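You operate a simulated robot arm through the tools that you are given. There is no shell and no other tool. Be economical: measure what you need, move in short steps, check, and stop when the job is done.

Carry out the task below with a simulated robot arm. There is one attempt and no reset: what you move stays moved.

TASK
Zero the thickness gauge, then load film sample R 306 into its tray.
Fine: zero it with the switch on DOWN and the empty tray in; end on UP, tray out.
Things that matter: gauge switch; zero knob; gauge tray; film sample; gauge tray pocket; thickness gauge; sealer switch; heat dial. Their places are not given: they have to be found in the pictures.

It is judged by the outcome, as a careful person would: the job done as asked, and still so three seconds after it is handed in. It fails if anything else is knocked over, pushed out of place, dropped, spilled or broken.

THE ROBOT
A 6-joint arm with a two-finger parallel gripper, fixed in place. Base frame: the origin is at the foot of the arm, x ahead of it, y to its left, z up; the work surface is at about z = 760. Lengths are in mm, angles in degrees, forces in N, time in s.
With the tool pointing down near the work surface it reaches from about 260 to 680 mm from the base axis. Its first joint turns from -66.0 to 66.0 degrees. Payload 2.9 kg.
Tool frame: the origin (TCP) lies between the finger pads and is the grasp point; the fingertips stand 30 mm ahead of it; z points along the fingers, y is the line along which they close. The gripper opens to 110 mm. The fingers are 20 mm wide and 10 mm thick; the gripper's body (48 by 112 mm) begins 55 mm behind the TCP.
Orientation is that of the tool frame in the base frame, as [roll, pitch, yaw] about the fixed x, y, z axes, in that order (R = Rz(yaw) Ry(pitch) Rx(roll)). With the fingers straight down and closing along the base's y, the tool's x points along the base's -x, its y along +y and its z along -z.

THE INTERFACE
- The arm moves only by the tool apply_moves. Its argument "steps" is a list that holds one entry, the list of rows, each a list of 7 numbers: the opening, from 0 (shut) to 1 (fully open), then the shift along the tool's x, y, z in units of 400 mm (1.0 is 400 mm), then the turn, a rotation vector about the tool's x, y, z in units of 60 degrees (1.0 is 60 degrees). In form: [[[jaw, tx, ty, tz, rx, ry, rz], ...]]. A call has 1 to 8 rows; each row is the pose to reach, as a shift and turn from the pose commanded when the call began, along the tool's axes at that moment. A call with a number of a shift or a turn outside -1 to 1 is refused whole. A row lasts 0.2 s, in which the tool goes at most 50 mm and 8.6 degrees; a call with a longer step from one row to the next is refused whole, and so is a gripper value outside its range. A pose out of reach is approached as far as the arm can. The call stops where the force on the tool passes 70 N (or 10 N more than at its start, if that is more) or the arm is blocked; 0.2 s more then pass. The fingers move at their own pace (about 108 mm/s each) and stop on an object; they squeeze with about 36 N. The grip force told is the motor's: it shows also when the fingers shut on nothing. Time passes only in rows, and 0.2 s behind the last, so rows that repeat a pose let the fingers close. It gives the time, the measured TCP pose, the force on the tool (base axes), the opening and the grip force at its end, in the units of the frame above (readings bear some noise).
- Cameras (640 x 400 px; columns grow to the right, rows downward): "scene" is fixed at [71.6, 425.7, 1390.3]; the picture's right is [-0.82, -0.57, 0.00], its down [-0.30, 0.42, -0.86] and it looks along [0.49, -0.70, -0.52] (base axes); focal length 321 px, centre (320, 200). "wrist" rides on the gripper at [-36, 0, -57] in the tool frame; the picture's right is [0.00, -1.00, 0.00], its down [0.97, 0.00, -0.24] and it looks along [0.24, 0.00, 0.97] (tool axes); focal length 218 px, centre (320, 200).
- capture(camera): a new picture of that camera. No time passes.
- probe_pixels(camera, pixels): there is no depth. For up to 12 entries [column, row, z] of the newest picture of that camera ("zoom" is the newest enlarged one), the place [x, y] in the base frame at which the ray of that pixel passes the height z, good to about 3 mm. No time passes.
- zoom(camera, box): a new picture of the part [left, top, right, bottom] of that camera's present view, enlarged. No time passes.
- finish_job(): hands the job in; it is judged then, once.

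Work in short steps. Measure before you move; look again where a grasp or a placing could have gone wrong, and mend it. You have 80 turns and 46 pictures in all, the two below and enlarged ones among them. Open the gripper and draw the arm clear of the work before you hand the job in, unless the task says otherwise; then end with one line.

The tools are called after ">>>" by a JSON object that holds its "fn" and its "kwargs". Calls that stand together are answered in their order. apply_moves: Moves the arm, as the interface text tells. Its arguments: {"type":"object","properties":{"steps":{"type":"array","items":{"type":"array","items":{"type":"array","items":{"type":"number"}}}}},"required":["steps"]} The other tools are called the same way: capture (camera) takes a picture; probe_pixels (camera, pixels) gives the place at which the rays of pixels pass given heights; zoom (camera, box) takes an enlarged picture of a part of a camera's view; finish_job () hands the job in.

At the start:

```text
t: 0.0
ee_pos: [413.8, 166.4, 1151.5]
tcp_rot: [180.0, -0.1, 180.0]
force: [1.2, -0.3, -0.5]
grip_width: 110.2
grip_force: 0.0
```

scene: 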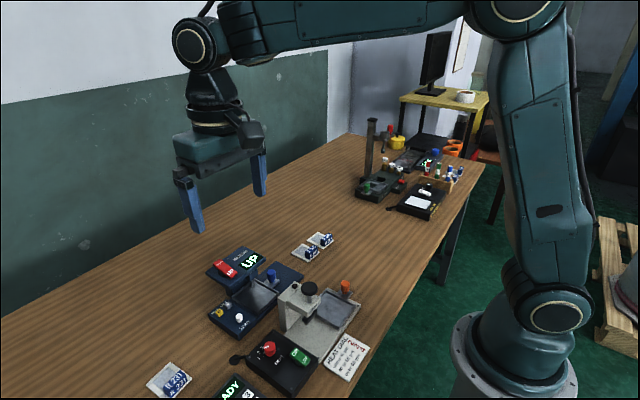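
wrist: 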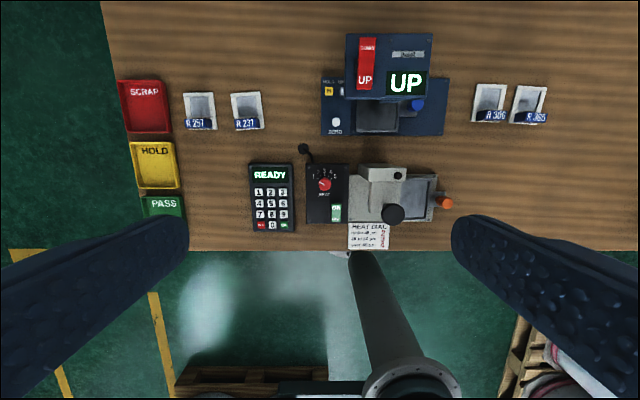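

I'll look closer at the gauge in both views before measuring.

>>> {"fn": "zoom", "kwargs": {"camera": "wrist", "box": [300, 20, 460, 145]}}

>>> {"fn": "zoom", "kwargs": {"camera": "scene", "box": [190, 220, 380, 400]}}

>>> {"fn": "zoom", "kwargs": {"camera": "wrist", "box": [460, 70, 560, 140]}}

>>> {"fn": "zoom", "kwargs": {"camera": "wrist", "box": [290, 140, 470, 255]}}

```text
3.20 times, centred on (380, 82) of wrist
```

zoom: 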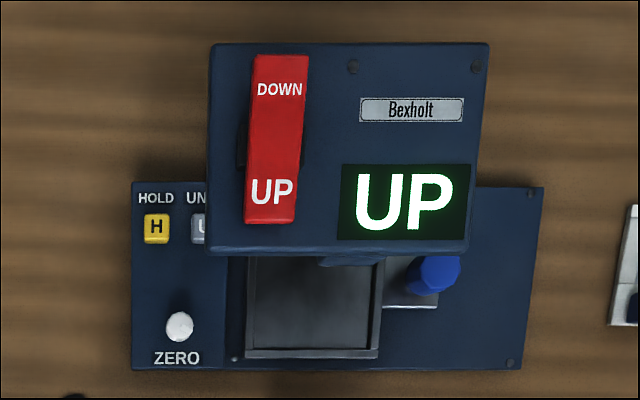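

```text
2.22 times, centred on (285, 310) of scene
```

zoom: 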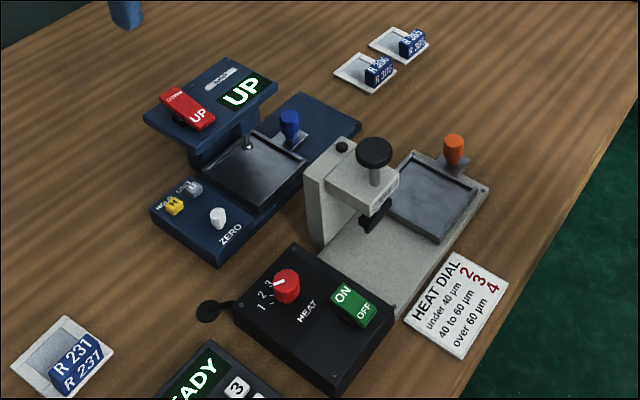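

```text
5.71 times, centred on (510, 105) of wrist
```

zoom: 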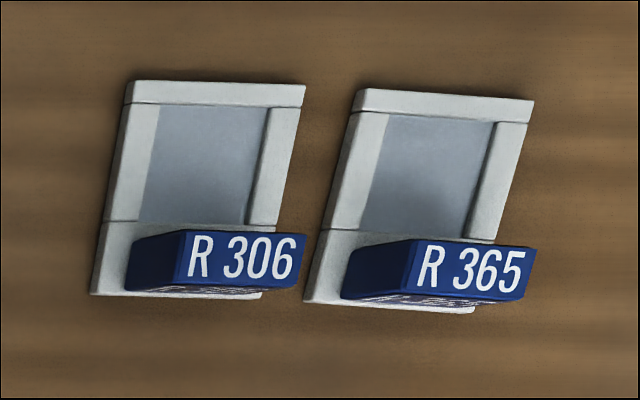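

```text
3.48 times, centred on (380, 198) of wrist
```

zoom: 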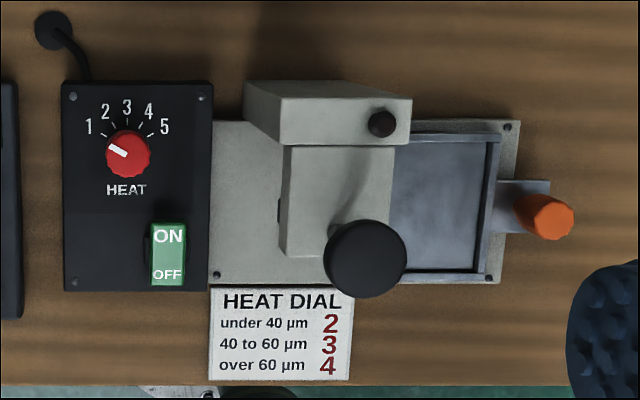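

The gauge appears to have its tray in (under the probe), switch on UP. I triangulate the switch, zero knob, blue tray knob and sample tab from both views.

>>> {"fn": "probe_pixels", "kwargs": {"camera": "wrist", "pixels": [[365, 64, 880], [365, 64, 840], [336.3, 121.6, 800], [336.3, 121.6, 780], [417, 104, 820], [417, 104, 790], [496, 112, 790], [496, 112, 770], [357.5, 100, 785], [398.7, 132, 785], [320.7, 136, 770], [443, 136, 770]]}}

>>> {"fn": "probe_pixels", "kwargs": {"camera": "scene", "pixels": [[225.2, 268.2, 880], [225.2, 268.2, 840], [239.6, 316.8, 800], [239.6, 316.8, 780], [271.2, 272, 820], [271.2, 272, 790], [311.3, 251.5, 790], [311.3, 251.5, 770]]}}

```text
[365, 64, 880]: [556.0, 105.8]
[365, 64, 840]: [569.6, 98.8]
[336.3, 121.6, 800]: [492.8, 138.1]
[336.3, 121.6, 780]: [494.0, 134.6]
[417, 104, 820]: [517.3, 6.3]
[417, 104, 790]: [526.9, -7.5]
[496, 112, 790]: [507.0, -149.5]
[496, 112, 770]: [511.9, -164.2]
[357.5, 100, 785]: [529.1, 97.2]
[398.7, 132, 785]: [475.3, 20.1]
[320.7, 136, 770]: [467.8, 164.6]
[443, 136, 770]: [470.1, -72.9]
```

```text
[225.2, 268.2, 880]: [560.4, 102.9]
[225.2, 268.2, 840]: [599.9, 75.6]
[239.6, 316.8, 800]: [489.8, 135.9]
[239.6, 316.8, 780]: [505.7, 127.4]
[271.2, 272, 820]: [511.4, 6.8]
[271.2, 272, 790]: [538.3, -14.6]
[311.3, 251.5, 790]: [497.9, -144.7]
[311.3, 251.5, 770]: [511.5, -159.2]
```

Positions: switch ≈(557,104,882), zero knob ≈(492,137,797), blue tray knob ≈(516,4,815), R 306 tab ≈(509,-157,775). I move closer above the gauge with shut fingers to inspect the rocker.

>>> {"fn": "apply_moves", "kwargs": {"steps": [[[0, -0.06, -0.033, 0.06, 0, 0, 0], [0, -0.12, -0.066, 0.12, 0, 0, 0], [0, -0.18, -0.1, 0.18, 0, 0, 0], [0, -0.24, -0.13, 0.24, 0, 0, 0], [0, -0.29, -0.165, 0.29, 0, 0, 0], [0, -0.315, -0.165, 0.35, 0, 0, 0]]]}}

>>> {"fn": "capture", "kwargs": {"camera": "wrist"}}

>>> {"fn": "zoom", "kwargs": {"camera": "scene", "box": [195, 230, 315, 345]}}

```text
t: 1.4
ee_pos: [537.9, 100.0, 1012.5]
tcp_rot: [180.0, 0.0, 179.9]
force: [0.9, 0.1, 0.4]
grip_width: 0.0
grip_force: 35.9
```

```text
39 pictures are left
```

wrist: 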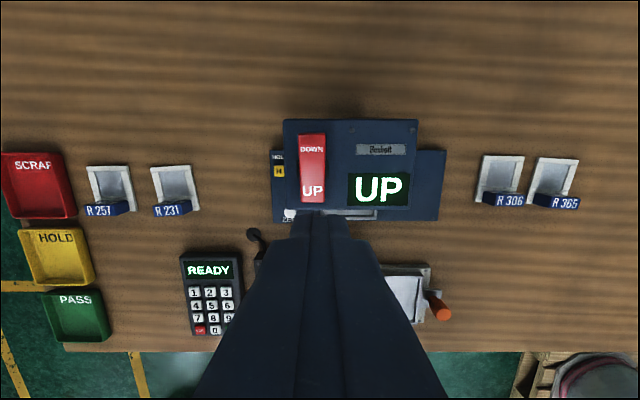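

```text
3.48 times, centred on (255, 288) of scene
```

zoom: 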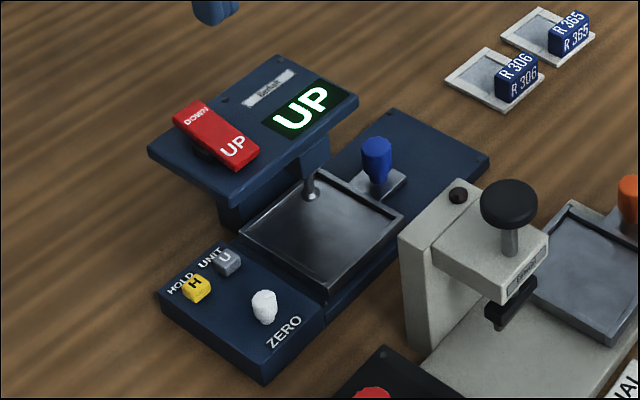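

The display reads UP and the tray sits under the probe. I locate the two ends of the rocker.

>>> {"fn": "probe_pixels", "kwargs": {"camera": "wrist", "pixels": [[313, 135, 880], [313, 149, 880], [312, 190, 880], [312, 203, 880], [284, 121, 870], [410, 209, 870], [289, 214, 797], [374, 212, 780], [353, 214, 780]]}}

>>> {"fn": "probe_pixels", "kwargs": {"camera": "zoom", "pixels": [[196, 117, 880], [196, 117, 890], [234, 147, 880], [234, 147, 890], [148, 150, 870], [358, 95, 870], [264, 296, 797], [376, 147, 820], [240, 230, 785], [328, 292, 785], [403, 213, 785], [310, 195, 785]]}}

```text
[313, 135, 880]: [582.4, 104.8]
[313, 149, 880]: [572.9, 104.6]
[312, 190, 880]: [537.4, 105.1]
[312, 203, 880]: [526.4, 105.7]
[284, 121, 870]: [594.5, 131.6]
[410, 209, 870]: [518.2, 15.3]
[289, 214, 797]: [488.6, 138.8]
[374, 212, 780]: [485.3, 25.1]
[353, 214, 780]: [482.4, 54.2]
```

```text
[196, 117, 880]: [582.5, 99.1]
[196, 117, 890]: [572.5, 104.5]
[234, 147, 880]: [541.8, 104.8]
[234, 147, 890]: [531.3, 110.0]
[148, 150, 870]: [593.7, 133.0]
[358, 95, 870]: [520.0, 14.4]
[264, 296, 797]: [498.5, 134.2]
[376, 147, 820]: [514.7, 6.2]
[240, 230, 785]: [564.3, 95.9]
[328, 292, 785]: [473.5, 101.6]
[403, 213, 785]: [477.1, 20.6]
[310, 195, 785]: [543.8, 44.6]
```

DOWN end stands ~10 mm higher (z≈890) at (574,104). I go above it and press with the shut fingertips, then back up.

>>> {"fn": "apply_moves", "kwargs": {"steps": [[[0, -0.09, 0.01, 0.08, 0, 0, 0], [0, -0.09, 0.01, 0.16, 0, 0, 0], [0, -0.09, 0.01, 0.21, 0, 0, 0], [0, -0.09, 0.01, 0.235, 0, 0, 0], [0, -0.09, 0.01, 0.25, 0, 0, 0], [0, -0.09, 0.01, 0.26, 0, 0, 0], [0, -0.09, 0.01, 0.265, 0, 0, 0]]]}}

>>> {"fn": "capture", "kwargs": {"camera": "wrist"}}

```text
t: 3.0
ee_pos: [579.3, 105.4, 915.1]
tcp_rot: [179.9, 0.9, 179.9]
force: [-15.9, -1.4, 63.2]
grip_width: 0.0
grip_force: 36.4
```

```text
37 pictures are left
```

wrist: 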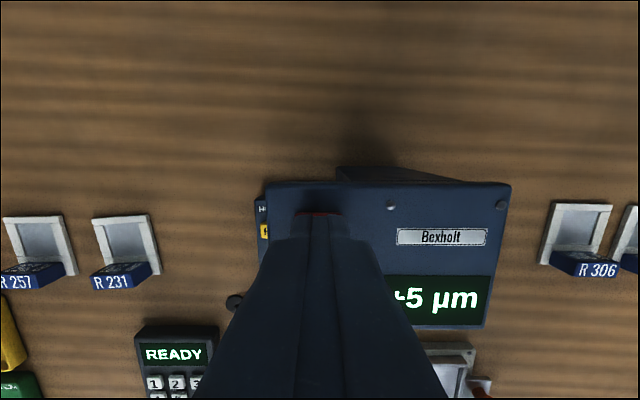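

The display switched to +5 µm: DOWN is set. I raise and shift to view the zero knob and display.

>>> {"fn": "apply_moves", "kwargs": {"steps": [[[0, 0, 0, -0.1, 0, 0, 0], [0, 0.02, 0.05, -0.2, 0, 0, 0], [0, 0.12, 0.1, -0.2, 0, 0, 0], [0, 0.2, 0.18, -0.2, 0, 0, 0], [0, 0.25, 0.25, -0.2, 0, 0, 0]]]}}

>>> {"fn": "capture", "kwargs": {"camera": "wrist"}}

>>> {"fn": "zoom", "kwargs": {"camera": "scene", "box": [195, 240, 315, 345]}}

```text
t: 4.2
ee_pos: [477.5, 205.4, 984.9]
tcp_rot: [179.9, 0.0, 179.9]
force: [-0.4, 0.0, 0.6]
grip_width: 0.1
grip_force: 35.4
```

```text
36 pictures are left
```

wrist: 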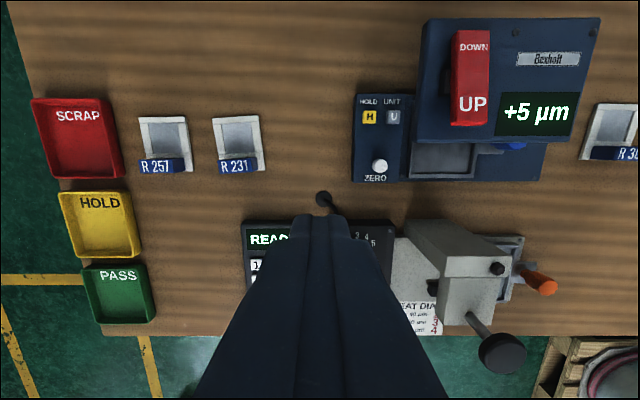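

```text
3.81 times, centred on (255, 292) of scene
```

zoom: 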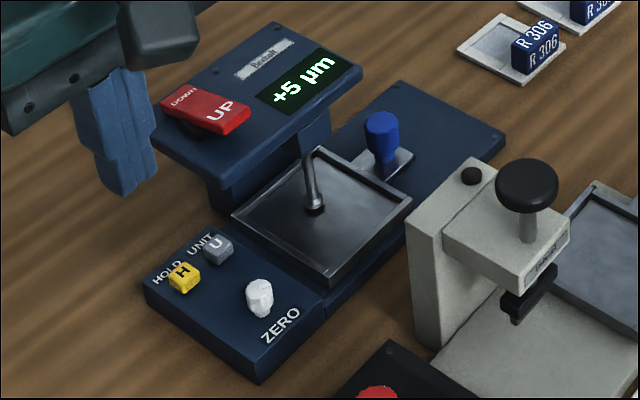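

The knob is faceted, so it is probably turned. I measure its height and the panel's height by triangulation.

>>> {"fn": "probe_pixels", "kwargs": {"camera": "wrist", "pixels": [[380, 162, 800], [380, 162, 810], [380, 172, 775], [380, 172, 785], [353, 182, 770], [353, 182, 780], [353, 182, 790], [356, 95, 780]]}}

>>> {"fn": "probe_pixels", "kwargs": {"camera": "zoom", "pixels": [[259, 285, 800], [259, 285, 810], [260, 315, 775], [260, 315, 785], [258, 363, 770], [258, 363, 780], [258, 363, 790], [142, 283, 780], [142, 283, 790], [326, 300, 780]]}}

>>> {"fn": "zoom", "kwargs": {"camera": "wrist", "box": [340, 80, 440, 190]}}

```text
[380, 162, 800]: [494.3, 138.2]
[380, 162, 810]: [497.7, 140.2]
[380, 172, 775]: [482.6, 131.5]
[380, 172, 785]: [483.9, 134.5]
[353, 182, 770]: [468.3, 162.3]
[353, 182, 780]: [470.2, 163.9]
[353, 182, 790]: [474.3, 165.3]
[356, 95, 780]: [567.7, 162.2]
```

```text
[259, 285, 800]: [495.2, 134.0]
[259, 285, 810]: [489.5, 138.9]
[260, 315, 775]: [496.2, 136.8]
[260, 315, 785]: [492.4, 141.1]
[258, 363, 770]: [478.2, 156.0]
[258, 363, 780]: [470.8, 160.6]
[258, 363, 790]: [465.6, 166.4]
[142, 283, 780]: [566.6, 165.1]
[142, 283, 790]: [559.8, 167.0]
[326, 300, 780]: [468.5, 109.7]
```

```text
3.64 times, centred on (390, 135) of wrist
```

zoom: 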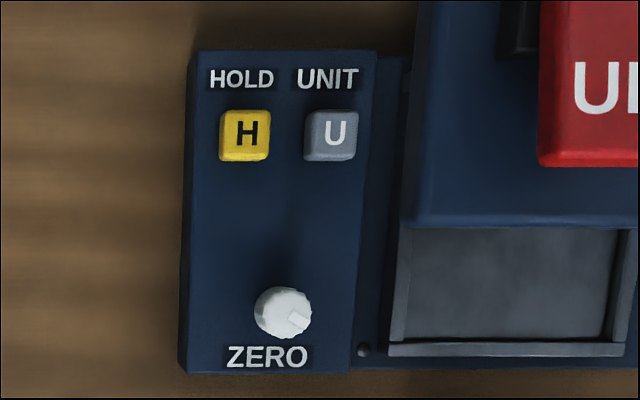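

The knob carries a pointer mark (pointing roughly toward 4 o'clock), so it turns; top z≈803, panel z≈781, centre ≈(494,137). I go above it with jaws at ~34 mm, pre-turned 45° clockwise so a counter-clockwise turn stays clear of the rocker.

>>> {"fn": "apply_moves", "kwargs": {"steps": [[[0.31, -0.01, -0.04, 0.0, 0, 0, 0.125], [0.31, -0.02, -0.08, 0.0, 0, 0, 0.25], [0.31, -0.03, -0.12, 0.0, 0, 0, 0.375], [0.31, -0.041, -0.171, 0.0, 0, 0, 0.5], [0.31, -0.041, -0.171, 0.06, 0, 0, 0.625], [0.31, -0.041, -0.171, 0.12, 0, 0, 0.75], [0.31, -0.041, -0.171, 0.24, 0, 0, 0.75]]]}}

>>> {"fn": "capture", "kwargs": {"camera": "wrist"}}

>>> {"fn": "zoom", "kwargs": {"camera": "scene", "box": [180, 220, 320, 345]}}

```text
t: 5.8
ee_pos: [494.5, 136.5, 890.3]
tcp_rot: [-180.0, 0.0, 134.9]
force: [-0.8, -0.7, -0.6]
grip_width: 34.1
grip_force: 0.1
```

```text
33 pictures are left
```

wrist: 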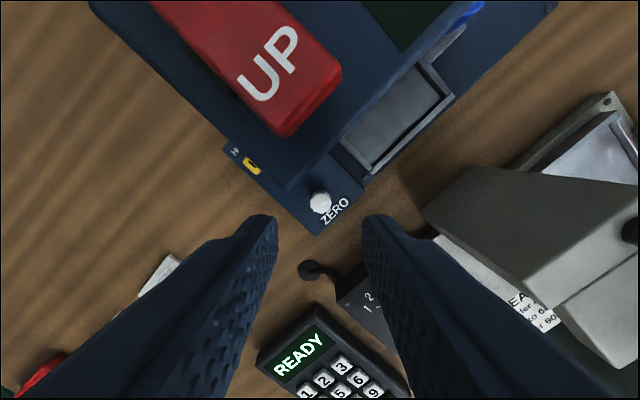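

```text
3.20 times, centred on (250, 282) of scene
```

zoom: 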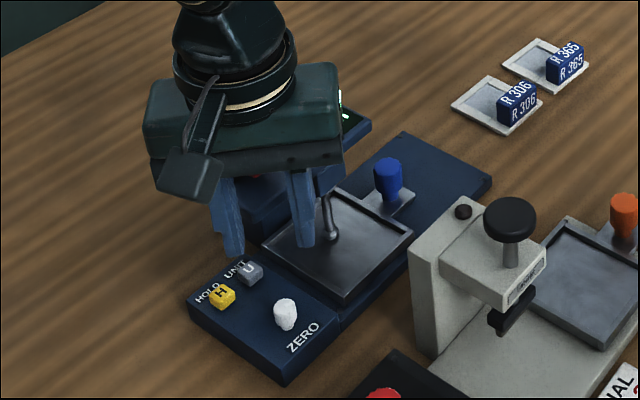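

Aligned over the knob. I descend to TCP z≈818 (tips ~788) and close on it.

>>> {"fn": "apply_moves", "kwargs": {"steps": [[[0.31, 0, 0, 0.09, 0, 0, 0], [0.31, 0, 0, 0.15, 0, 0, 0], [0.31, 0, 0, 0.182, 0, 0, 0], [0.31, 0, 0, 0.182, 0, 0, 0]]]}}

>>> {"fn": "zoom", "kwargs": {"camera": "scene", "box": [180, 220, 320, 345]}}

```text
t: 6.7
ee_pos: [496.1, 137.5, 823.5]
tcp_rot: [179.7, 0.3, 134.8]
force: [-14.8, -1.3, 17.6]
grip_width: 34.2
grip_force: 0.0
stopped in row 4: the force on the tool passed its limit (the readings are from after the stop); the commanded pose is now the measured one
```

```text
3.20 times, centred on (250, 282) of scene
```

zoom: 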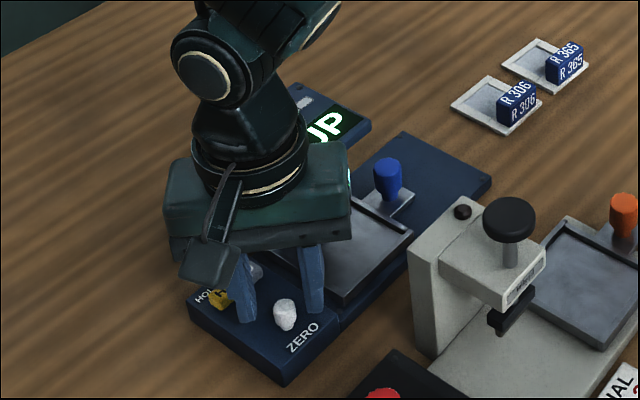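

Touching something (the rocker's UP end, struck by the gripper body) flipped the display back to UP. I retreat upward, and return to the DOWN end to press it again; afterwards I'll approach the knob with a tilted tool leaning away from the head.

>>> {"fn": "apply_moves", "kwargs": {"steps": [[[0.31, 0, 0, -0.12, 0, 0, 0], [0.31, 0, 0, -0.24, 0, 0, -0.11], [0, -0.05, 0.02, -0.26, 0, 0, -0.24], [0, -0.1, 0.04, -0.26, 0, 0, -0.37], [0, -0.15, 0.06, -0.26, 0, 0, -0.5], [0, -0.196, 0.08, -0.26, 0, 0, -0.63], [0, -0.196, 0.08, -0.26, 0, 0, -0.75]]]}}

>>> {"fn": "capture", "kwargs": {"camera": "scene"}}

```text
t: 8.3
ee_pos: [572.8, 103.8, 927.0]
tcp_rot: [-180.0, 0.4, -180.0]
force: [-0.3, -0.4, -0.6]
grip_width: 0.0
grip_force: 35.6
```

```text
30 pictures are left
```

scene: 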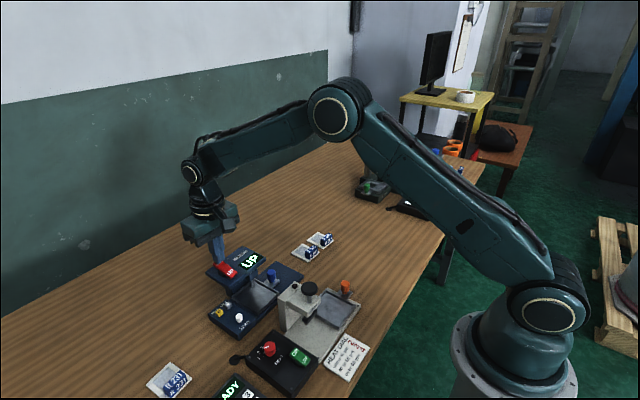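

Display shows UP; I press the DOWN end again and lift.

>>> {"fn": "apply_moves", "kwargs": {"steps": [[[0, 0, 0, 0.03, 0, 0, 0], [0, 0, 0, 0.045, 0, 0, 0], [0, 0, 0, 0.055, 0, 0, 0], [0, 0, 0, 0.055, 0, 0, 0], [0, 0, 0, -0.05, 0, 0, 0], [0, 0, 0, -0.12, 0, 0, 0]]]}}

>>> {"fn": "zoom", "kwargs": {"camera": "scene", "box": [180, 220, 320, 345]}}

```text
t: 9.7
ee_pos: [572.9, 103.0, 976.1]
tcp_rot: [-179.9, 0.2, 179.8]
force: [0.2, 1.1, 0.6]
grip_width: 0.0
grip_force: 35.9
```

```text
3.20 times, centred on (250, 282) of scene
```

zoom: 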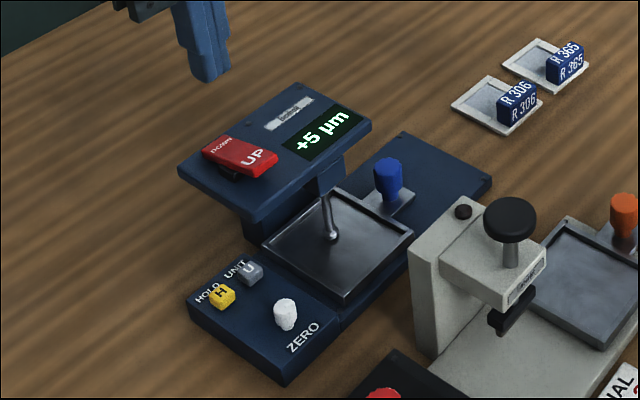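

DOWN again, +5 µm. I approach the knob with the tool tilted 25° leaning toward the base, hovering first.

>>> {"fn": "apply_moves", "kwargs": {"steps": [[[0.31, 0.075, 0.028, 0, 0, -0.139, 0], [0.31, 0.15, 0.057, 0, 0, -0.278, 0], [0.31, 0.225, 0.085, 0, 0, -0.4167, 0], [0.31, 0.225, 0.085, 0.12, 0, -0.4167, 0], [0.31, 0.225, 0.085, 0.2225, 0, -0.4167, 0]]]}}

>>> {"fn": "apply_moves", "kwargs": {"steps": [[[0.31, -0.001, 0.004, 0, 0.0528, 0, 0.1133], [0.31, -0.002, 0.008, 0.001, 0.1056, 0, 0.2266], [0.31, -0.003, 0.012, 0.0014, 0.1585, 0, 0.34], [0.31, -0.0039, 0.0159, 0.0018, 0.2113, 0, 0.4532], [0.31, -0.0039, 0.0159, 0.0018, 0.2113, 0, 0.4532]]]}}

>>> {"fn": "zoom", "kwargs": {"camera": "scene", "box": [180, 220, 320, 345]}}

>>> {"fn": "capture", "kwargs": {"camera": "wrist"}}

```text
t: 10.9
ee_pos: [482.1, 138.6, 885.2]
tcp_rot: [-180.0, 25.6, 179.9]
force: [-0.2, 0.5, -0.2]
grip_width: 34.1
grip_force: 0.1
```

```text
t: 12.1
ee_pos: [484.6, 144.7, 886.4]
tcp_rot: [179.7, 25.4, 149.5]
force: [0.0, -0.6, -0.2]
grip_width: 34.2
grip_force: 0.1
```

```text
3.20 times, centred on (250, 282) of scene
```

zoom: 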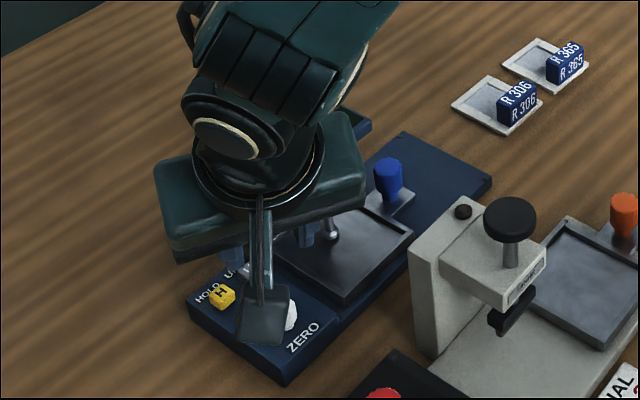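

```text
27 pictures are left
```

wrist: 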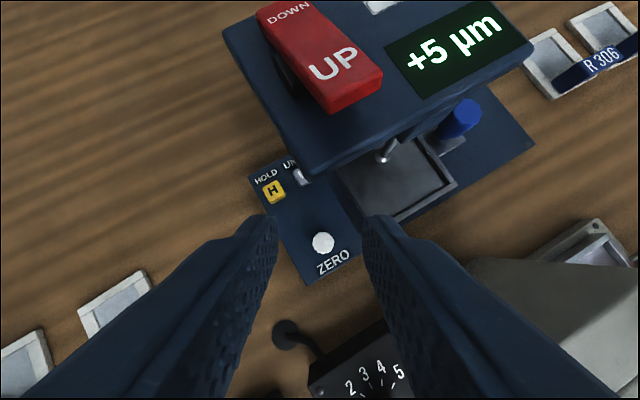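

From here the wrist camera even sees the display (+5 µm), and the knob (322,243) lies between the fingers. I descend vertically 68 mm and close.

>>> {"fn": "apply_moves", "kwargs": {"steps": [[[0.31, 0.0423, 0, 0.0906, 0, 0, 0], [0.31, 0.0623, 0, 0.1337, 0, 0, 0], [0.31, 0.0718, 0, 0.1541, 0, 0, 0], [0, 0.0718, 0, 0.1541, 0, 0, 0], [0, 0.0718, 0, 0.1541, 0, 0, 0]]]}}

>>> {"fn": "capture", "kwargs": {"camera": "wrist"}}

```text
t: 13.3
ee_pos: [484.2, 141.9, 818.7]
tcp_rot: [-179.9, 25.4, 149.6]
force: [-9.8, -14.0, 5.5]
grip_width: 14.4
grip_force: 44.9
```

```text
26 pictures are left
```

wrist: 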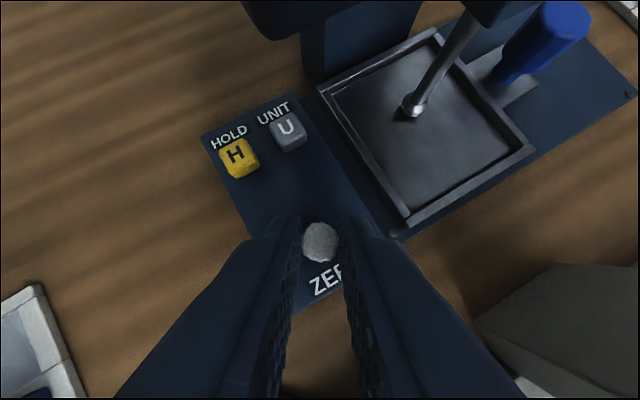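

Gripped at 14.4 mm. I turn the knob 30° counter-clockwise about its vertical axis as a test.

>>> {"fn": "apply_moves", "kwargs": {"steps": [[[0, -0.0003, -0.0085, 0.0001, -0.0528, 0, -0.1133], [0, -0.001, -0.0128, 0.0005, -0.1056, 0, -0.2266], [0, -0.0022, -0.017, 0.001, -0.1585, 0, -0.34], [0, -0.0039, -0.0205, 0.0018, -0.2113, 0, -0.4532], [0, -0.0039, -0.0205, 0.0018, -0.2113, 0, -0.4532]]]}}

>>> {"fn": "zoom", "kwargs": {"camera": "scene", "box": [180, 220, 320, 345]}}

```text
t: 14.5
ee_pos: [483.2, 137.7, 818.9]
tcp_rot: [179.9, 25.5, -179.9]
force: [-18.3, 0.8, 19.5]
grip_width: 14.3
grip_force: 44.5
```

```text
3.20 times, centred on (250, 282) of scene
```

zoom: 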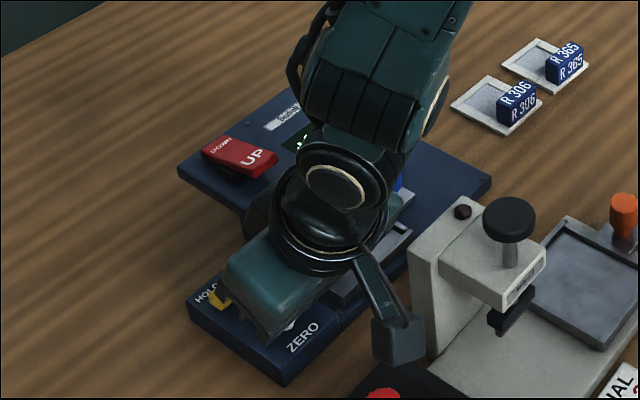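

Turned with moderate forces. I release, rise vertically and read the display.

>>> {"fn": "apply_moves", "kwargs": {"steps": [[[0.31, 0, 0, 0, 0, 0, 0], [0.31, 0, 0, 0, 0, 0, 0], [0.31, -0.0423, 0, -0.0906, 0, 0, 0], [0.31, -0.074, 0, -0.1586, 0, 0, 0]]]}}

>>> {"fn": "capture", "kwargs": {"camera": "wrist"}}

```text
t: 15.5
ee_pos: [482.0, 137.3, 886.8]
tcp_rot: [180.0, 25.4, 179.8]
force: [-0.4, 0.6, 0.1]
grip_width: 34.3
grip_force: 0.0
```

```text
24 pictures are left
```

wrist: 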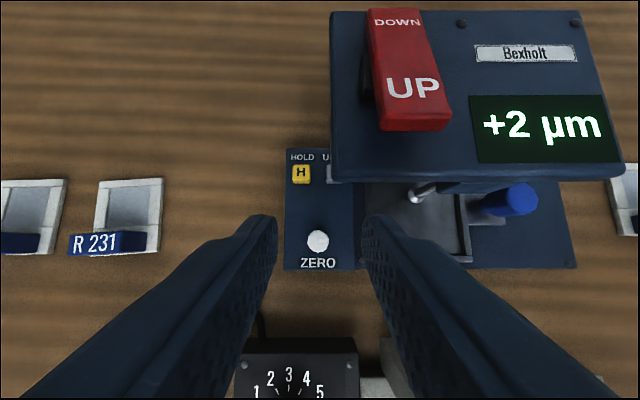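

30° CCW moved it from +5 to +2 µm (10°/µm). I pre-turn 20° back, descend, regrip.

>>> {"fn": "apply_moves", "kwargs": {"steps": [[[0.31, -0.0005, 0.0036, 0.0003, 0.047, 0, 0.1007], [0.31, -0.001, 0.0072, 0.0005, 0.094, 0, 0.2014], [0.31, -0.0017, 0.0109, 0.0008, 0.1409, 0, 0.3021], [0.31, 0.0406, 0.0109, 0.0914, 0.1409, 0, 0.3021], [0.31, 0.0606, 0.0109, 0.1345, 0.1409, 0, 0.3021], [0.31, 0.0701, 0.0109, 0.1549, 0.1409, 0, 0.3021], [0, 0.0701, 0.0109, 0.1549, 0.1409, 0, 0.3021], [0, 0.0701, 0.0109, 0.1549, 0.1409, 0, 0.3021]]]}}

```text
t: 17.3
ee_pos: [483.4, 140.9, 819.5]
tcp_rot: [179.7, 25.5, 159.8]
force: [-1.6, 0.0, -0.6]
grip_width: 14.5
grip_force: 45.2
```

Clean grip. I turn 20° CCW, release, and rise to read.

>>> {"fn": "apply_moves", "kwargs": {"steps": [[[0, -0.0003, -0.0036, 0.0001, -0.047, 0, -0.1007], [0, -0.001, -0.0072, 0.0004, -0.094, 0, -0.2014], [0, -0.0017, -0.0109, 0.0008, -0.1409, 0, -0.3021], [0, -0.0017, -0.0109, 0.0008, -0.1409, 0, -0.3021], [0.31, -0.0017, -0.0109, 0.0008, -0.1409, 0, -0.3021], [0.31, -0.0017, -0.0109, 0.0008, -0.1409, 0, -0.3021], [0.31, -0.044, -0.0109, -0.0898, -0.1409, 0, -0.3021], [0.31, -0.0757, -0.0109, -0.1578, -0.1409, 0, -0.3021]]]}}

>>> {"fn": "capture", "kwargs": {"camera": "wrist"}}

```text
t: 19.1
ee_pos: [482.1, 135.8, 888.4]
tcp_rot: [-180.0, 25.4, 179.8]
force: [-0.8, -0.1, 0.0]
grip_width: 33.9
grip_force: 0.1
```

```text
23 pictures are left
```

wrist: 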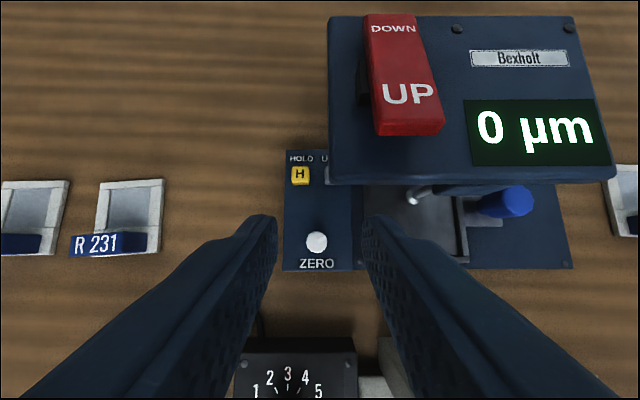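

Reads 0 µm. Now rise, un-tilt, and go over the UP end of the rocker (537,104).

>>> {"fn": "apply_moves", "kwargs": {"steps": [[[0, -0.0475, 0, -0.102, 0, 0, 0], [0, -0.0951, 0, -0.2039, 0, 0.1, 0], [0, -0.135, -0.027, -0.185, 0, 0.2, 0], [0, -0.175, -0.054, -0.167, 0, 0.31, 0], [0, -0.2151, -0.08, -0.1479, 0, 0.4222, 0], [0, -0.2151, -0.08, -0.1479, 0, 0.4222, 0]]]}}

```text
t: 20.5
ee_pos: [534.0, 103.9, 981.0]
tcp_rot: [-179.9, 0.0, 179.8]
force: [0.8, -0.1, -0.5]
grip_width: 0.0
grip_force: 36.6
```

Press the UP end down, then lift.

>>> {"fn": "apply_moves", "kwargs": {"steps": [[[0, 0, 0, 0.1, 0, 0, 0], [0, 0, 0, 0.145, 0, 0, 0], [0, 0, 0, 0.165, 0, 0, 0], [0, 0, 0, 0.18, 0, 0, 0], [0, 0, 0, 0.188, 0, 0, 0], [0, 0, 0, 0.1, 0, 0, 0], [0, 0, 0, 0.0, 0, 0, 0]]]}}

>>> {"fn": "zoom", "kwargs": {"camera": "scene", "box": [180, 220, 320, 345]}}

```text
t: 21.6
ee_pos: [535.6, 105.1, 916.6]
tcp_rot: [179.9, 0.3, 179.8]
force: [-9.4, -2.5, 11.7]
grip_width: 0.2
grip_force: 36.2
stopped in row 5: the force on the tool passed its limit (the readings are from after the stop); the commanded pose is now the measured one
```

```text
3.20 times, centred on (250, 282) of scene
```

zoom: 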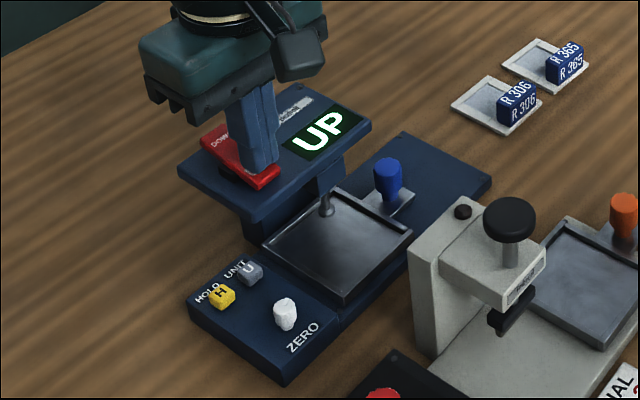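

Switch is UP with the probe raised. Next the blue tray knob: I move over it with the tool turned 90° so it closes along x and can lean away from the head (toward -y).

>>> {"fn": "apply_moves", "kwargs": {"steps": [[[0, 0, 0, -0.1, 0, 0, 0], [0, 0, 0, -0.2, 0, 0, -0.1], [0.3, 0.01, -0.07, -0.2, 0, 0, -0.24], [0.3, 0.02, -0.14, -0.2, 0, 0, -0.38], [0.3, 0.03, -0.21, -0.2, 0, 0, -0.52], [0.3, 0.04, -0.28, -0.2, 0, 0, -0.66], [0.3, 0.05, -0.3625, -0.2, 0, 0, -0.75]]]}}

>>> {"fn": "apply_moves", "kwargs": {"steps": [[[0.3, 0, 0, 0, 0, 0, -0.14], [0.3, 0, 0, 0, 0, 0, -0.28], [0.3, 0, 0, 0, 0, 0, -0.42], [0.3, 0, 0, 0, 0, 0, -0.56], [0.3, 0, 0, 0, 0, 0, -0.7], [0.3, 0, 0, 0, 0, 0, -0.75], [0.3, 0, 0, 0, 0, 0, -0.75]]]}}

>>> {"fn": "capture", "kwargs": {"camera": "wrist"}}

>>> {"fn": "zoom", "kwargs": {"camera": "scene", "box": [200, 220, 340, 345]}}

```text
t: 23.2
ee_pos: [515.0, -42.5, 994.4]
tcp_rot: [-179.9, 0.2, -135.0]
force: [0.5, 0.1, 0.4]
grip_width: 32.8
grip_force: 0.0
```

```text
t: 24.8
ee_pos: [514.3, -39.5, 993.8]
tcp_rot: [-179.7, 0.2, -90.1]
force: [-0.5, 0.8, -0.2]
grip_width: 33.0
grip_force: 0.1
```

```text
21 pictures are left
```

wrist: 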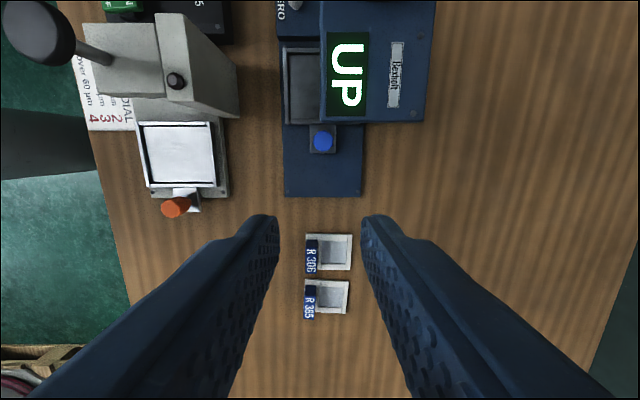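

```text
3.20 times, centred on (270, 282) of scene
```

zoom: 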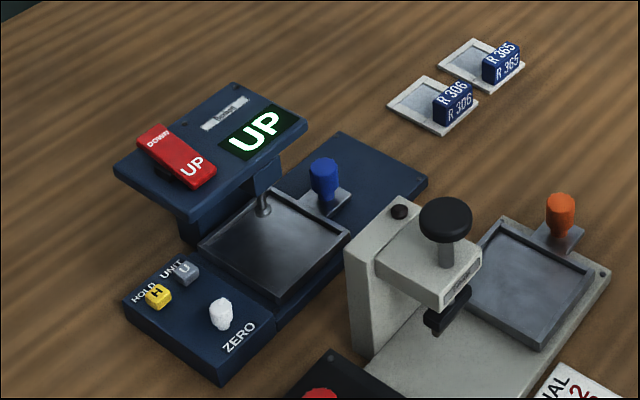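

Good clear view. I triangulate the knob top and its foot, base end, and sample R 306.

>>> {"fn": "probe_pixels", "kwargs": {"camera": "wrist", "pixels": [[323, 141, 815], [323, 141, 825], [323, 154, 785], [283, 195, 775], [362, 195, 775], [282, 124, 785], [312, 243, 785], [312, 256, 780], [352, 235, 765], [352, 270, 765], [306, 270, 765], [282, 48, 785]]}}

>>> {"fn": "probe_pixels", "kwargs": {"camera": "zoom", "pixels": [[323, 164, 815], [323, 164, 825], [330, 197, 790], [428, 180, 770], [428, 180, 780], [349, 232, 785], [349, 232, 790], [276, 299, 785], [386, 104, 765], [440, 135, 765], [425, 76, 765], [455, 88, 785]]}}

```text
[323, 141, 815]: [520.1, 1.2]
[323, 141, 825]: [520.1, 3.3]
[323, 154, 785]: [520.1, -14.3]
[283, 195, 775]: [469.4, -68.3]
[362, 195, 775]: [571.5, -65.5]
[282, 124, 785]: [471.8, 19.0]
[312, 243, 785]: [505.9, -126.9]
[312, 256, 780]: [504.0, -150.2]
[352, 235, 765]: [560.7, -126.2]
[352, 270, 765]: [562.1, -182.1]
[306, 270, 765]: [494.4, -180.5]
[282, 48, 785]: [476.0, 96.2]
```

```text
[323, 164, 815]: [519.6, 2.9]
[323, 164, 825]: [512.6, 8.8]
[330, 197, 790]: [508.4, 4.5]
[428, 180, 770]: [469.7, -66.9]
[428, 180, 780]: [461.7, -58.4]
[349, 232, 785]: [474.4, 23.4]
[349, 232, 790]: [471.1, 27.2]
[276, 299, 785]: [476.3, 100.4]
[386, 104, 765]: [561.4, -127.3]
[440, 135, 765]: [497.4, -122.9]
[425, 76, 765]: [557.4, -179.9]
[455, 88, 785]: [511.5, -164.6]
```

Knob top ≈(519.5,2,816), tray rim z≈785. I tilt 25° leaning to -y and go to a hover above the knob, then down and close.

>>> {"fn": "apply_moves", "kwargs": {"steps": [[[0.3, 0, -0.005, 0, 0, -0.139, 0], [0.3, -0.03, -0.013, 0, 0, -0.278, 0], [0.3, -0.082, -0.013, 0.04, 0, -0.4167, 0], [0.3, -0.082, -0.013, 0.15, 0, -0.4167, 0], [0.3, -0.082, -0.013, 0.25, 0, -0.4167, 0], [0.3, -0.082, -0.013, 0.27, 0, -0.4167, 0]]]}}

>>> {"fn": "capture", "kwargs": {"camera": "wrist"}}

```text
t: 26.3
ee_pos: [526.0, -6.2, 895.3]
tcp_rot: [-178.2, 25.2, -89.0]
force: [-6.8, -2.9, 7.4]
grip_width: 30.5
grip_force: 0.0
stopped in row 6: the force on the tool passed its limit (the readings are from after the stop); the commanded pose is now the measured one
```

```text
19 pictures are left
```

wrist: 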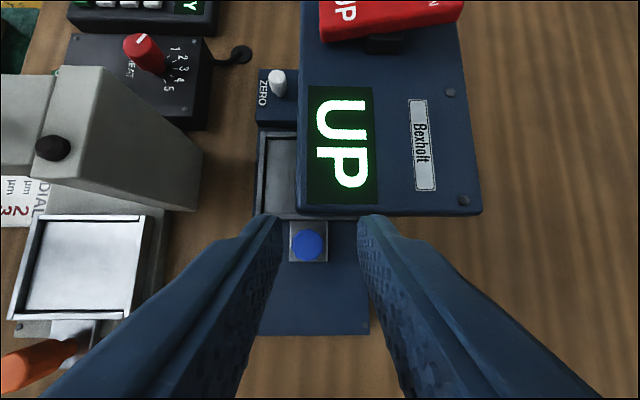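

The right finger's tip touched the head's edge on the way down. I back off toward -y, straighten, and will approach along the tool axis instead.

>>> {"fn": "apply_moves", "kwargs": {"steps": [[[0.3, 0.0374, 0.008, -0.0175, -0.01, 0, 0.007], [0.3, 0.0747, 0.016, -0.0349, -0.023, 0, 0.015], [0.3, 0.0747, 0.016, -0.0349, -0.023, 0, 0.015]]]}}

>>> {"fn": "capture", "kwargs": {"camera": "wrist"}}

>>> {"fn": "zoom", "kwargs": {"camera": "scene", "box": [200, 220, 340, 345]}}

```text
t: 27.1
ee_pos: [521.0, -39.2, 894.1]
tcp_rot: [179.9, 25.3, -90.1]
force: [-0.3, -0.1, 0.3]
grip_width: 33.1
grip_force: 0.2
```

```text
18 pictures are left
```

wrist: 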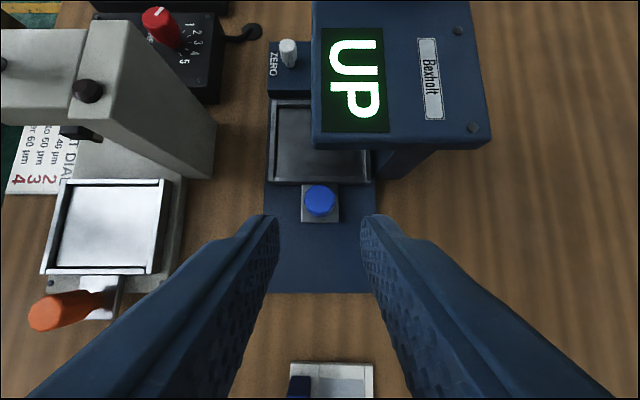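

```text
3.20 times, centred on (270, 282) of scene
```

zoom: 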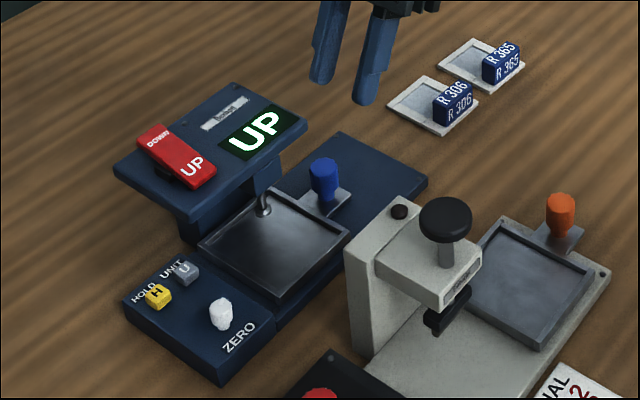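

Nothing moved; knob centred at (320,200). Advance 76 mm along the tool axis and close.

>>> {"fn": "apply_moves", "kwargs": {"steps": [[[0.3, 0, 0, 0.1, 0, 0, 0], [0.3, 0, 0, 0.16, 0, 0, 0], [0.3, 0, 0, 0.19, 0, 0, 0], [0.05, 0, 0, 0.19, 0, 0, 0], [0.05, 0, 0, 0.19, 0, 0, 0]]]}}

>>> {"fn": "capture", "kwargs": {"camera": "wrist"}}

```text
t: 28.3
ee_pos: [520.0, -5.7, 824.7]
tcp_rot: [180.0, 25.2, -90.2]
force: [1.5, 0.2, 0.6]
grip_width: 20.8
grip_force: 44.9
```

```text
16 pictures are left
```

wrist: 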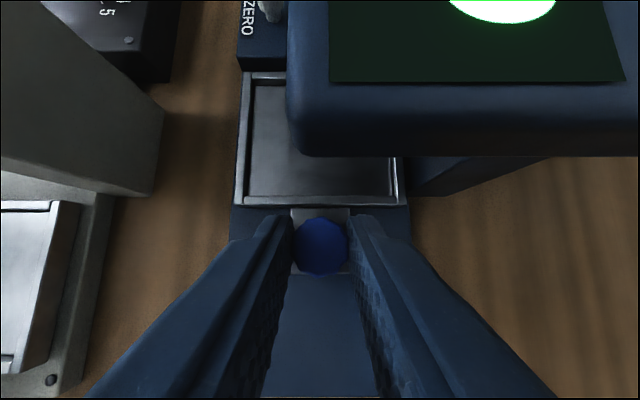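

Gripped the knob (20.8 mm). Pull the tray toward -y in steps, ~88 mm.

>>> {"fn": "apply_moves", "kwargs": {"steps": [[[0.05, 0.025, 0, -0.0117, 0, 0, 0], [0.05, 0.06, 0, -0.028, 0, 0, 0], [0.05, 0.1, 0, -0.0466, 0, 0, 0], [0.05, 0.14, 0, -0.0653, 0, 0, 0], [0.05, 0.17, 0, -0.0793, 0, 0, 0], [0.05, 0.2, 0, -0.0933, 0, 0, 0]]]}}

>>> {"fn": "zoom", "kwargs": {"camera": "scene", "box": [200, 220, 340, 345]}}

```text
t: 29.7
ee_pos: [519.4, -94.4, 823.5]
tcp_rot: [179.9, 25.4, -89.8]
force: [6.2, 23.5, -1.0]
grip_width: 21.1
grip_force: 44.8
```

```text
3.20 times, centred on (270, 282) of scene
```

zoom: 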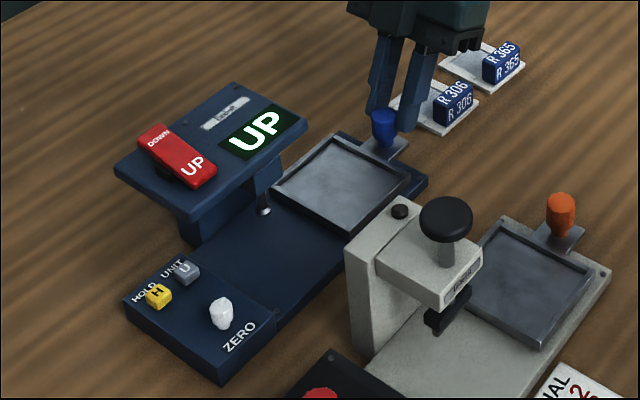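

Tray is out from under the head; 23 N suggests the end stop. I try a few mm further to be sure, then check.

>>> {"fn": "apply_moves", "kwargs": {"steps": [[[0.05, 0.009, 0, -0.0042, 0, 0, 0], [0.05, 0.018, 0, -0.0084, 0, 0, 0]]]}}

```text
t: 30.3
ee_pos: [520.6, -105.0, 824.4]
tcp_rot: [179.8, 25.0, -90.5]
force: [-1.4, -0.7, -0.4]
grip_width: 5.5
grip_force: 0.0
```

The fingers slipped off the knob, so the tray is at its stop. I retract along the tool axis, straighten up, and look.

>>> {"fn": "apply_moves", "kwargs": {"steps": [[[0.05, 0, 0, -0.1, 0, 0, 0], [0.3, 0, 0, -0.2, 0, 0, 0], [0.3, -0.03, 0, -0.28, 0, 0.139, 0], [0.3, -0.05, 0, -0.34, 0, 0.278, 0], [0.3, -0.05, 0, -0.36, 0, 0.4167, 0], [0.3, -0.05, 0, -0.36, 0, 0.4167, 0]]]}}

>>> {"fn": "capture", "kwargs": {"camera": "wrist"}}

>>> {"fn": "zoom", "kwargs": {"camera": "scene", "box": [230, 215, 350, 320]}}

```text
t: 31.7
ee_pos: [520.2, -146.2, 962.8]
tcp_rot: [179.8, 0.2, -90.0]
force: [-0.9, 0.6, 0.2]
grip_width: 33.2
grip_force: 0.0
```

```text
14 pictures are left
```

wrist: 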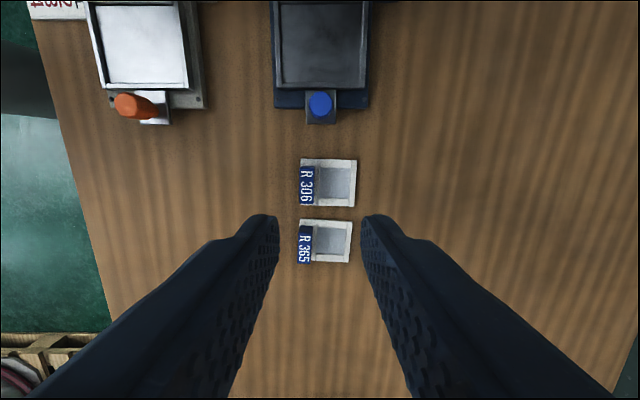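

```text
3.81 times, centred on (290, 268) of scene
```

zoom: 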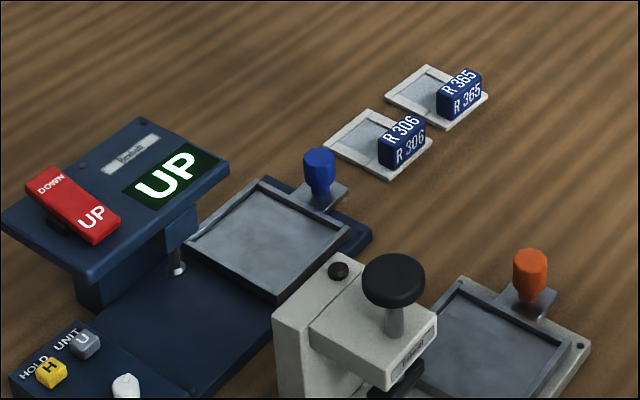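

I measure the sample's tab and frame and the tray's pocket corners.

>>> {"fn": "probe_pixels", "kwargs": {"camera": "wrist", "pixels": [[300, 166, 785], [300, 205, 785], [315, 166, 785], [315, 205, 785], [357, 160, 764], [355, 207, 764], [300, 207, 764], [301, 159, 764], [273, 88, 785], [368, 88, 785], [279, 82, 785], [361, 82, 785]]}}

>>> {"fn": "probe_pixels", "kwargs": {"camera": "zoom", "pixels": [[378, 146, 785], [412, 114, 785], [426, 125, 785], [390, 156, 785], [265, 176, 785], [184, 237, 785], [278, 300, 785], [351, 231, 785], [265, 185, 780], [196, 237, 780], [274, 287, 780], [340, 230, 780]]}}

>>> {"fn": "zoom", "kwargs": {"camera": "wrist", "box": [260, 130, 380, 220]}}

```text
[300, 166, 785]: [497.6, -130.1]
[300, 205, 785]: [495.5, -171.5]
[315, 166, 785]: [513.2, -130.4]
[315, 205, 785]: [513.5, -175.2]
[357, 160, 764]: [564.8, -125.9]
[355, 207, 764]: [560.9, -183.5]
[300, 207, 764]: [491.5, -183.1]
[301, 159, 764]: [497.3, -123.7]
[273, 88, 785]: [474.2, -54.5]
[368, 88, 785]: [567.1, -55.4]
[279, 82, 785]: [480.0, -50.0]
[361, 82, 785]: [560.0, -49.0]
```

```text
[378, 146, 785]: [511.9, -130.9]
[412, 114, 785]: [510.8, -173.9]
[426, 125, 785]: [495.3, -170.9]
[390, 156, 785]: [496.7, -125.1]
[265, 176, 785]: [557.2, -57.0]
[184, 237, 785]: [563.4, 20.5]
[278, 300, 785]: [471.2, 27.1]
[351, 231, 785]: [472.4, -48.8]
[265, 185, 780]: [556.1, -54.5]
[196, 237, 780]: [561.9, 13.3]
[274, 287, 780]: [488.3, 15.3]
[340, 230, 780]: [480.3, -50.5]
```

```text
4.44 times, centred on (320, 175) of wrist
```

zoom: 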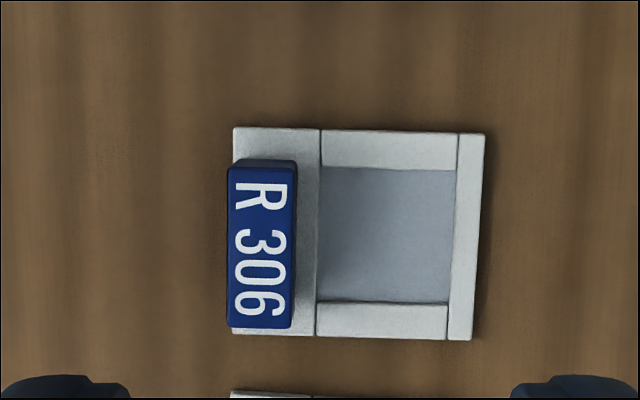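

Tab centre ≈(504,-151), top z≈785; frame ≈68×56 mm centred (528,-154). Tray pocket centre ≈(518.5,-17), same orientation fits. I'll pick by the tab with a 20° lean toward -y (keeps clear of the head when placing); hover first.

>>> {"fn": "apply_moves", "kwargs": {"steps": [[[0.3, 0.01, 0.015, 0.05, 0, -0.111, 0], [0.3, 0.02, 0.03, 0.1, 0, -0.222, 0], [0.3, 0.03, 0.0405, 0.18, 0, -0.333, 0], [0.3, 0.03, 0.0405, 0.28, 0, -0.333, 0], [0.3, 0.03, 0.0405, 0.28, 0, -0.333, 0]]]}}

>>> {"fn": "capture", "kwargs": {"camera": "wrist"}}

```text
t: 32.9
ee_pos: [502.5, -157.2, 849.1]
tcp_rot: [179.9, 20.3, -90.0]
force: [0.3, -0.6, 0.0]
grip_width: 33.1
grip_force: 0.1
```

```text
11 pictures are left
```

wrist: 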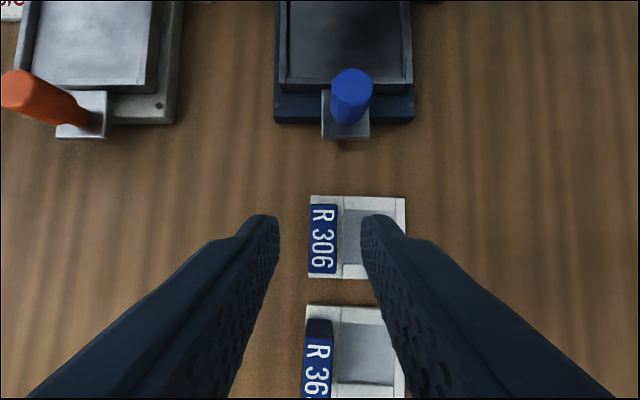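

Tab at (323,238) sits between the fingers. Descend 48 mm vertically and close.

>>> {"fn": "apply_moves", "kwargs": {"steps": [[[0.3, 0.0205, 0, 0.0564, 0, 0, 0], [0.3, 0.0342, 0, 0.094, 0, 0, 0], [0.3, 0.041, 0, 0.1128, 0, 0, 0], [0.05, 0.041, 0, 0.1128, 0, 0, 0], [0.05, 0.041, 0, 0.1128, 0, 0, 0]]]}}

>>> {"fn": "zoom", "kwargs": {"camera": "scene", "box": [230, 215, 350, 320]}}

```text
t: 34.1
ee_pos: [504.7, -157.4, 802.3]
tcp_rot: [179.9, 20.3, -90.1]
force: [-0.4, -0.4, -0.5]
grip_width: 14.7
grip_force: 36.0
```

```text
3.81 times, centred on (290, 268) of scene
```

zoom: 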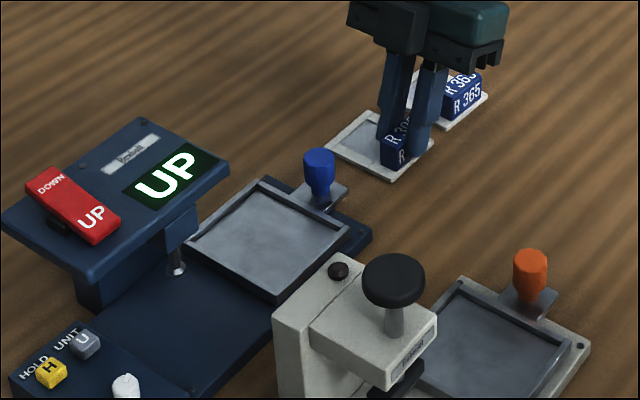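

Gripped (14.7 mm). Lift 65 mm and carry +137 mm in y, -9.5 mm in x to hover above the tray pocket.

>>> {"fn": "apply_moves", "kwargs": {"steps": [[[0.05, -0.0278, 0, -0.0764, 0, 0, 0], [0.05, -0.0556, 0, -0.1527, 0, 0, 0], [0.05, -0.12, 0.005, -0.1293, 0, 0, 0], [0.05, -0.2, 0.01, -0.1002, 0, 0, 0], [0.05, -0.28, 0.015, -0.0711, 0, 0, 0], [0.05, -0.34, 0.02, -0.0493, 0, 0, 0], [0.05, -0.3776, 0.0238, -0.0356, 0, 0, 0], [0.05, -0.3776, 0.0238, -0.0356, 0, 0, 0]]]}}

>>> {"fn": "capture", "kwargs": {"camera": "wrist"}}

>>> {"fn": "zoom", "kwargs": {"camera": "scene", "box": [230, 215, 350, 320]}}

```text
t: 35.9
ee_pos: [494.8, -19.6, 869.1]
tcp_rot: [179.9, 20.2, -90.1]
force: [-0.5, 0.2, -0.2]
grip_width: 14.6
grip_force: 36.1
```

```text
9 pictures are left
```

wrist: 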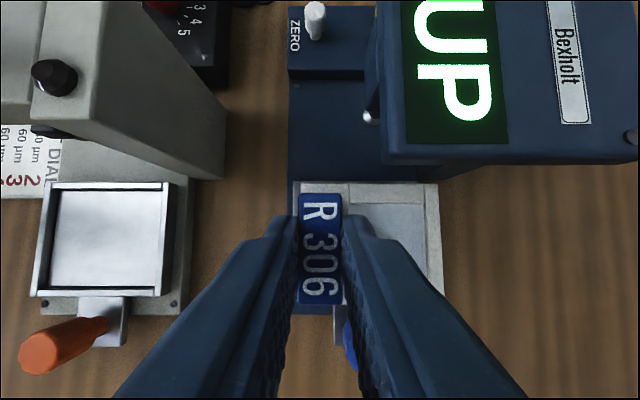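

```text
3.81 times, centred on (290, 268) of scene
```

zoom: 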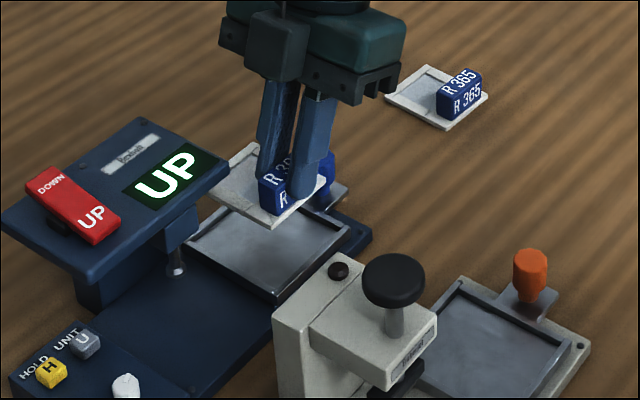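

I check the carried sample's and tray's outlines before lowering.

>>> {"fn": "probe_pixels", "kwargs": {"camera": "wrist", "pixels": [[300, 184, 832], [439, 184, 832], [442, 290, 832], [296, 184, 780], [289, 90, 771], [289, 180, 771], [294, 312, 780]]}}

>>> {"fn": "probe_pixels", "kwargs": {"camera": "zoom", "pixels": [[351, 231, 780], [278, 298, 780], [184, 237, 780], [340, 228, 778], [277, 288, 778], [196, 237, 778], [273, 228, 832], [327, 180, 832], [204, 191, 832], [252, 143, 832]]}}

```text
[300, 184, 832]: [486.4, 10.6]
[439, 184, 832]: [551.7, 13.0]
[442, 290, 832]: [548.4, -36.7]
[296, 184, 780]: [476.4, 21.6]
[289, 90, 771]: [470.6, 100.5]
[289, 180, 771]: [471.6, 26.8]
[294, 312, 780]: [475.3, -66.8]
```

```text
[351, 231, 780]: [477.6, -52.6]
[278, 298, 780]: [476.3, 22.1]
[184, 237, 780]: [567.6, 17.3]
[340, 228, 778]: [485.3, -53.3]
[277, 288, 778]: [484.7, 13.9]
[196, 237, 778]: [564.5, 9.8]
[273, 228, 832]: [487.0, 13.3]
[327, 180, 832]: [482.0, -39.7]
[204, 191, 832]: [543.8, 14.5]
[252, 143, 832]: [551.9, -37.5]
```

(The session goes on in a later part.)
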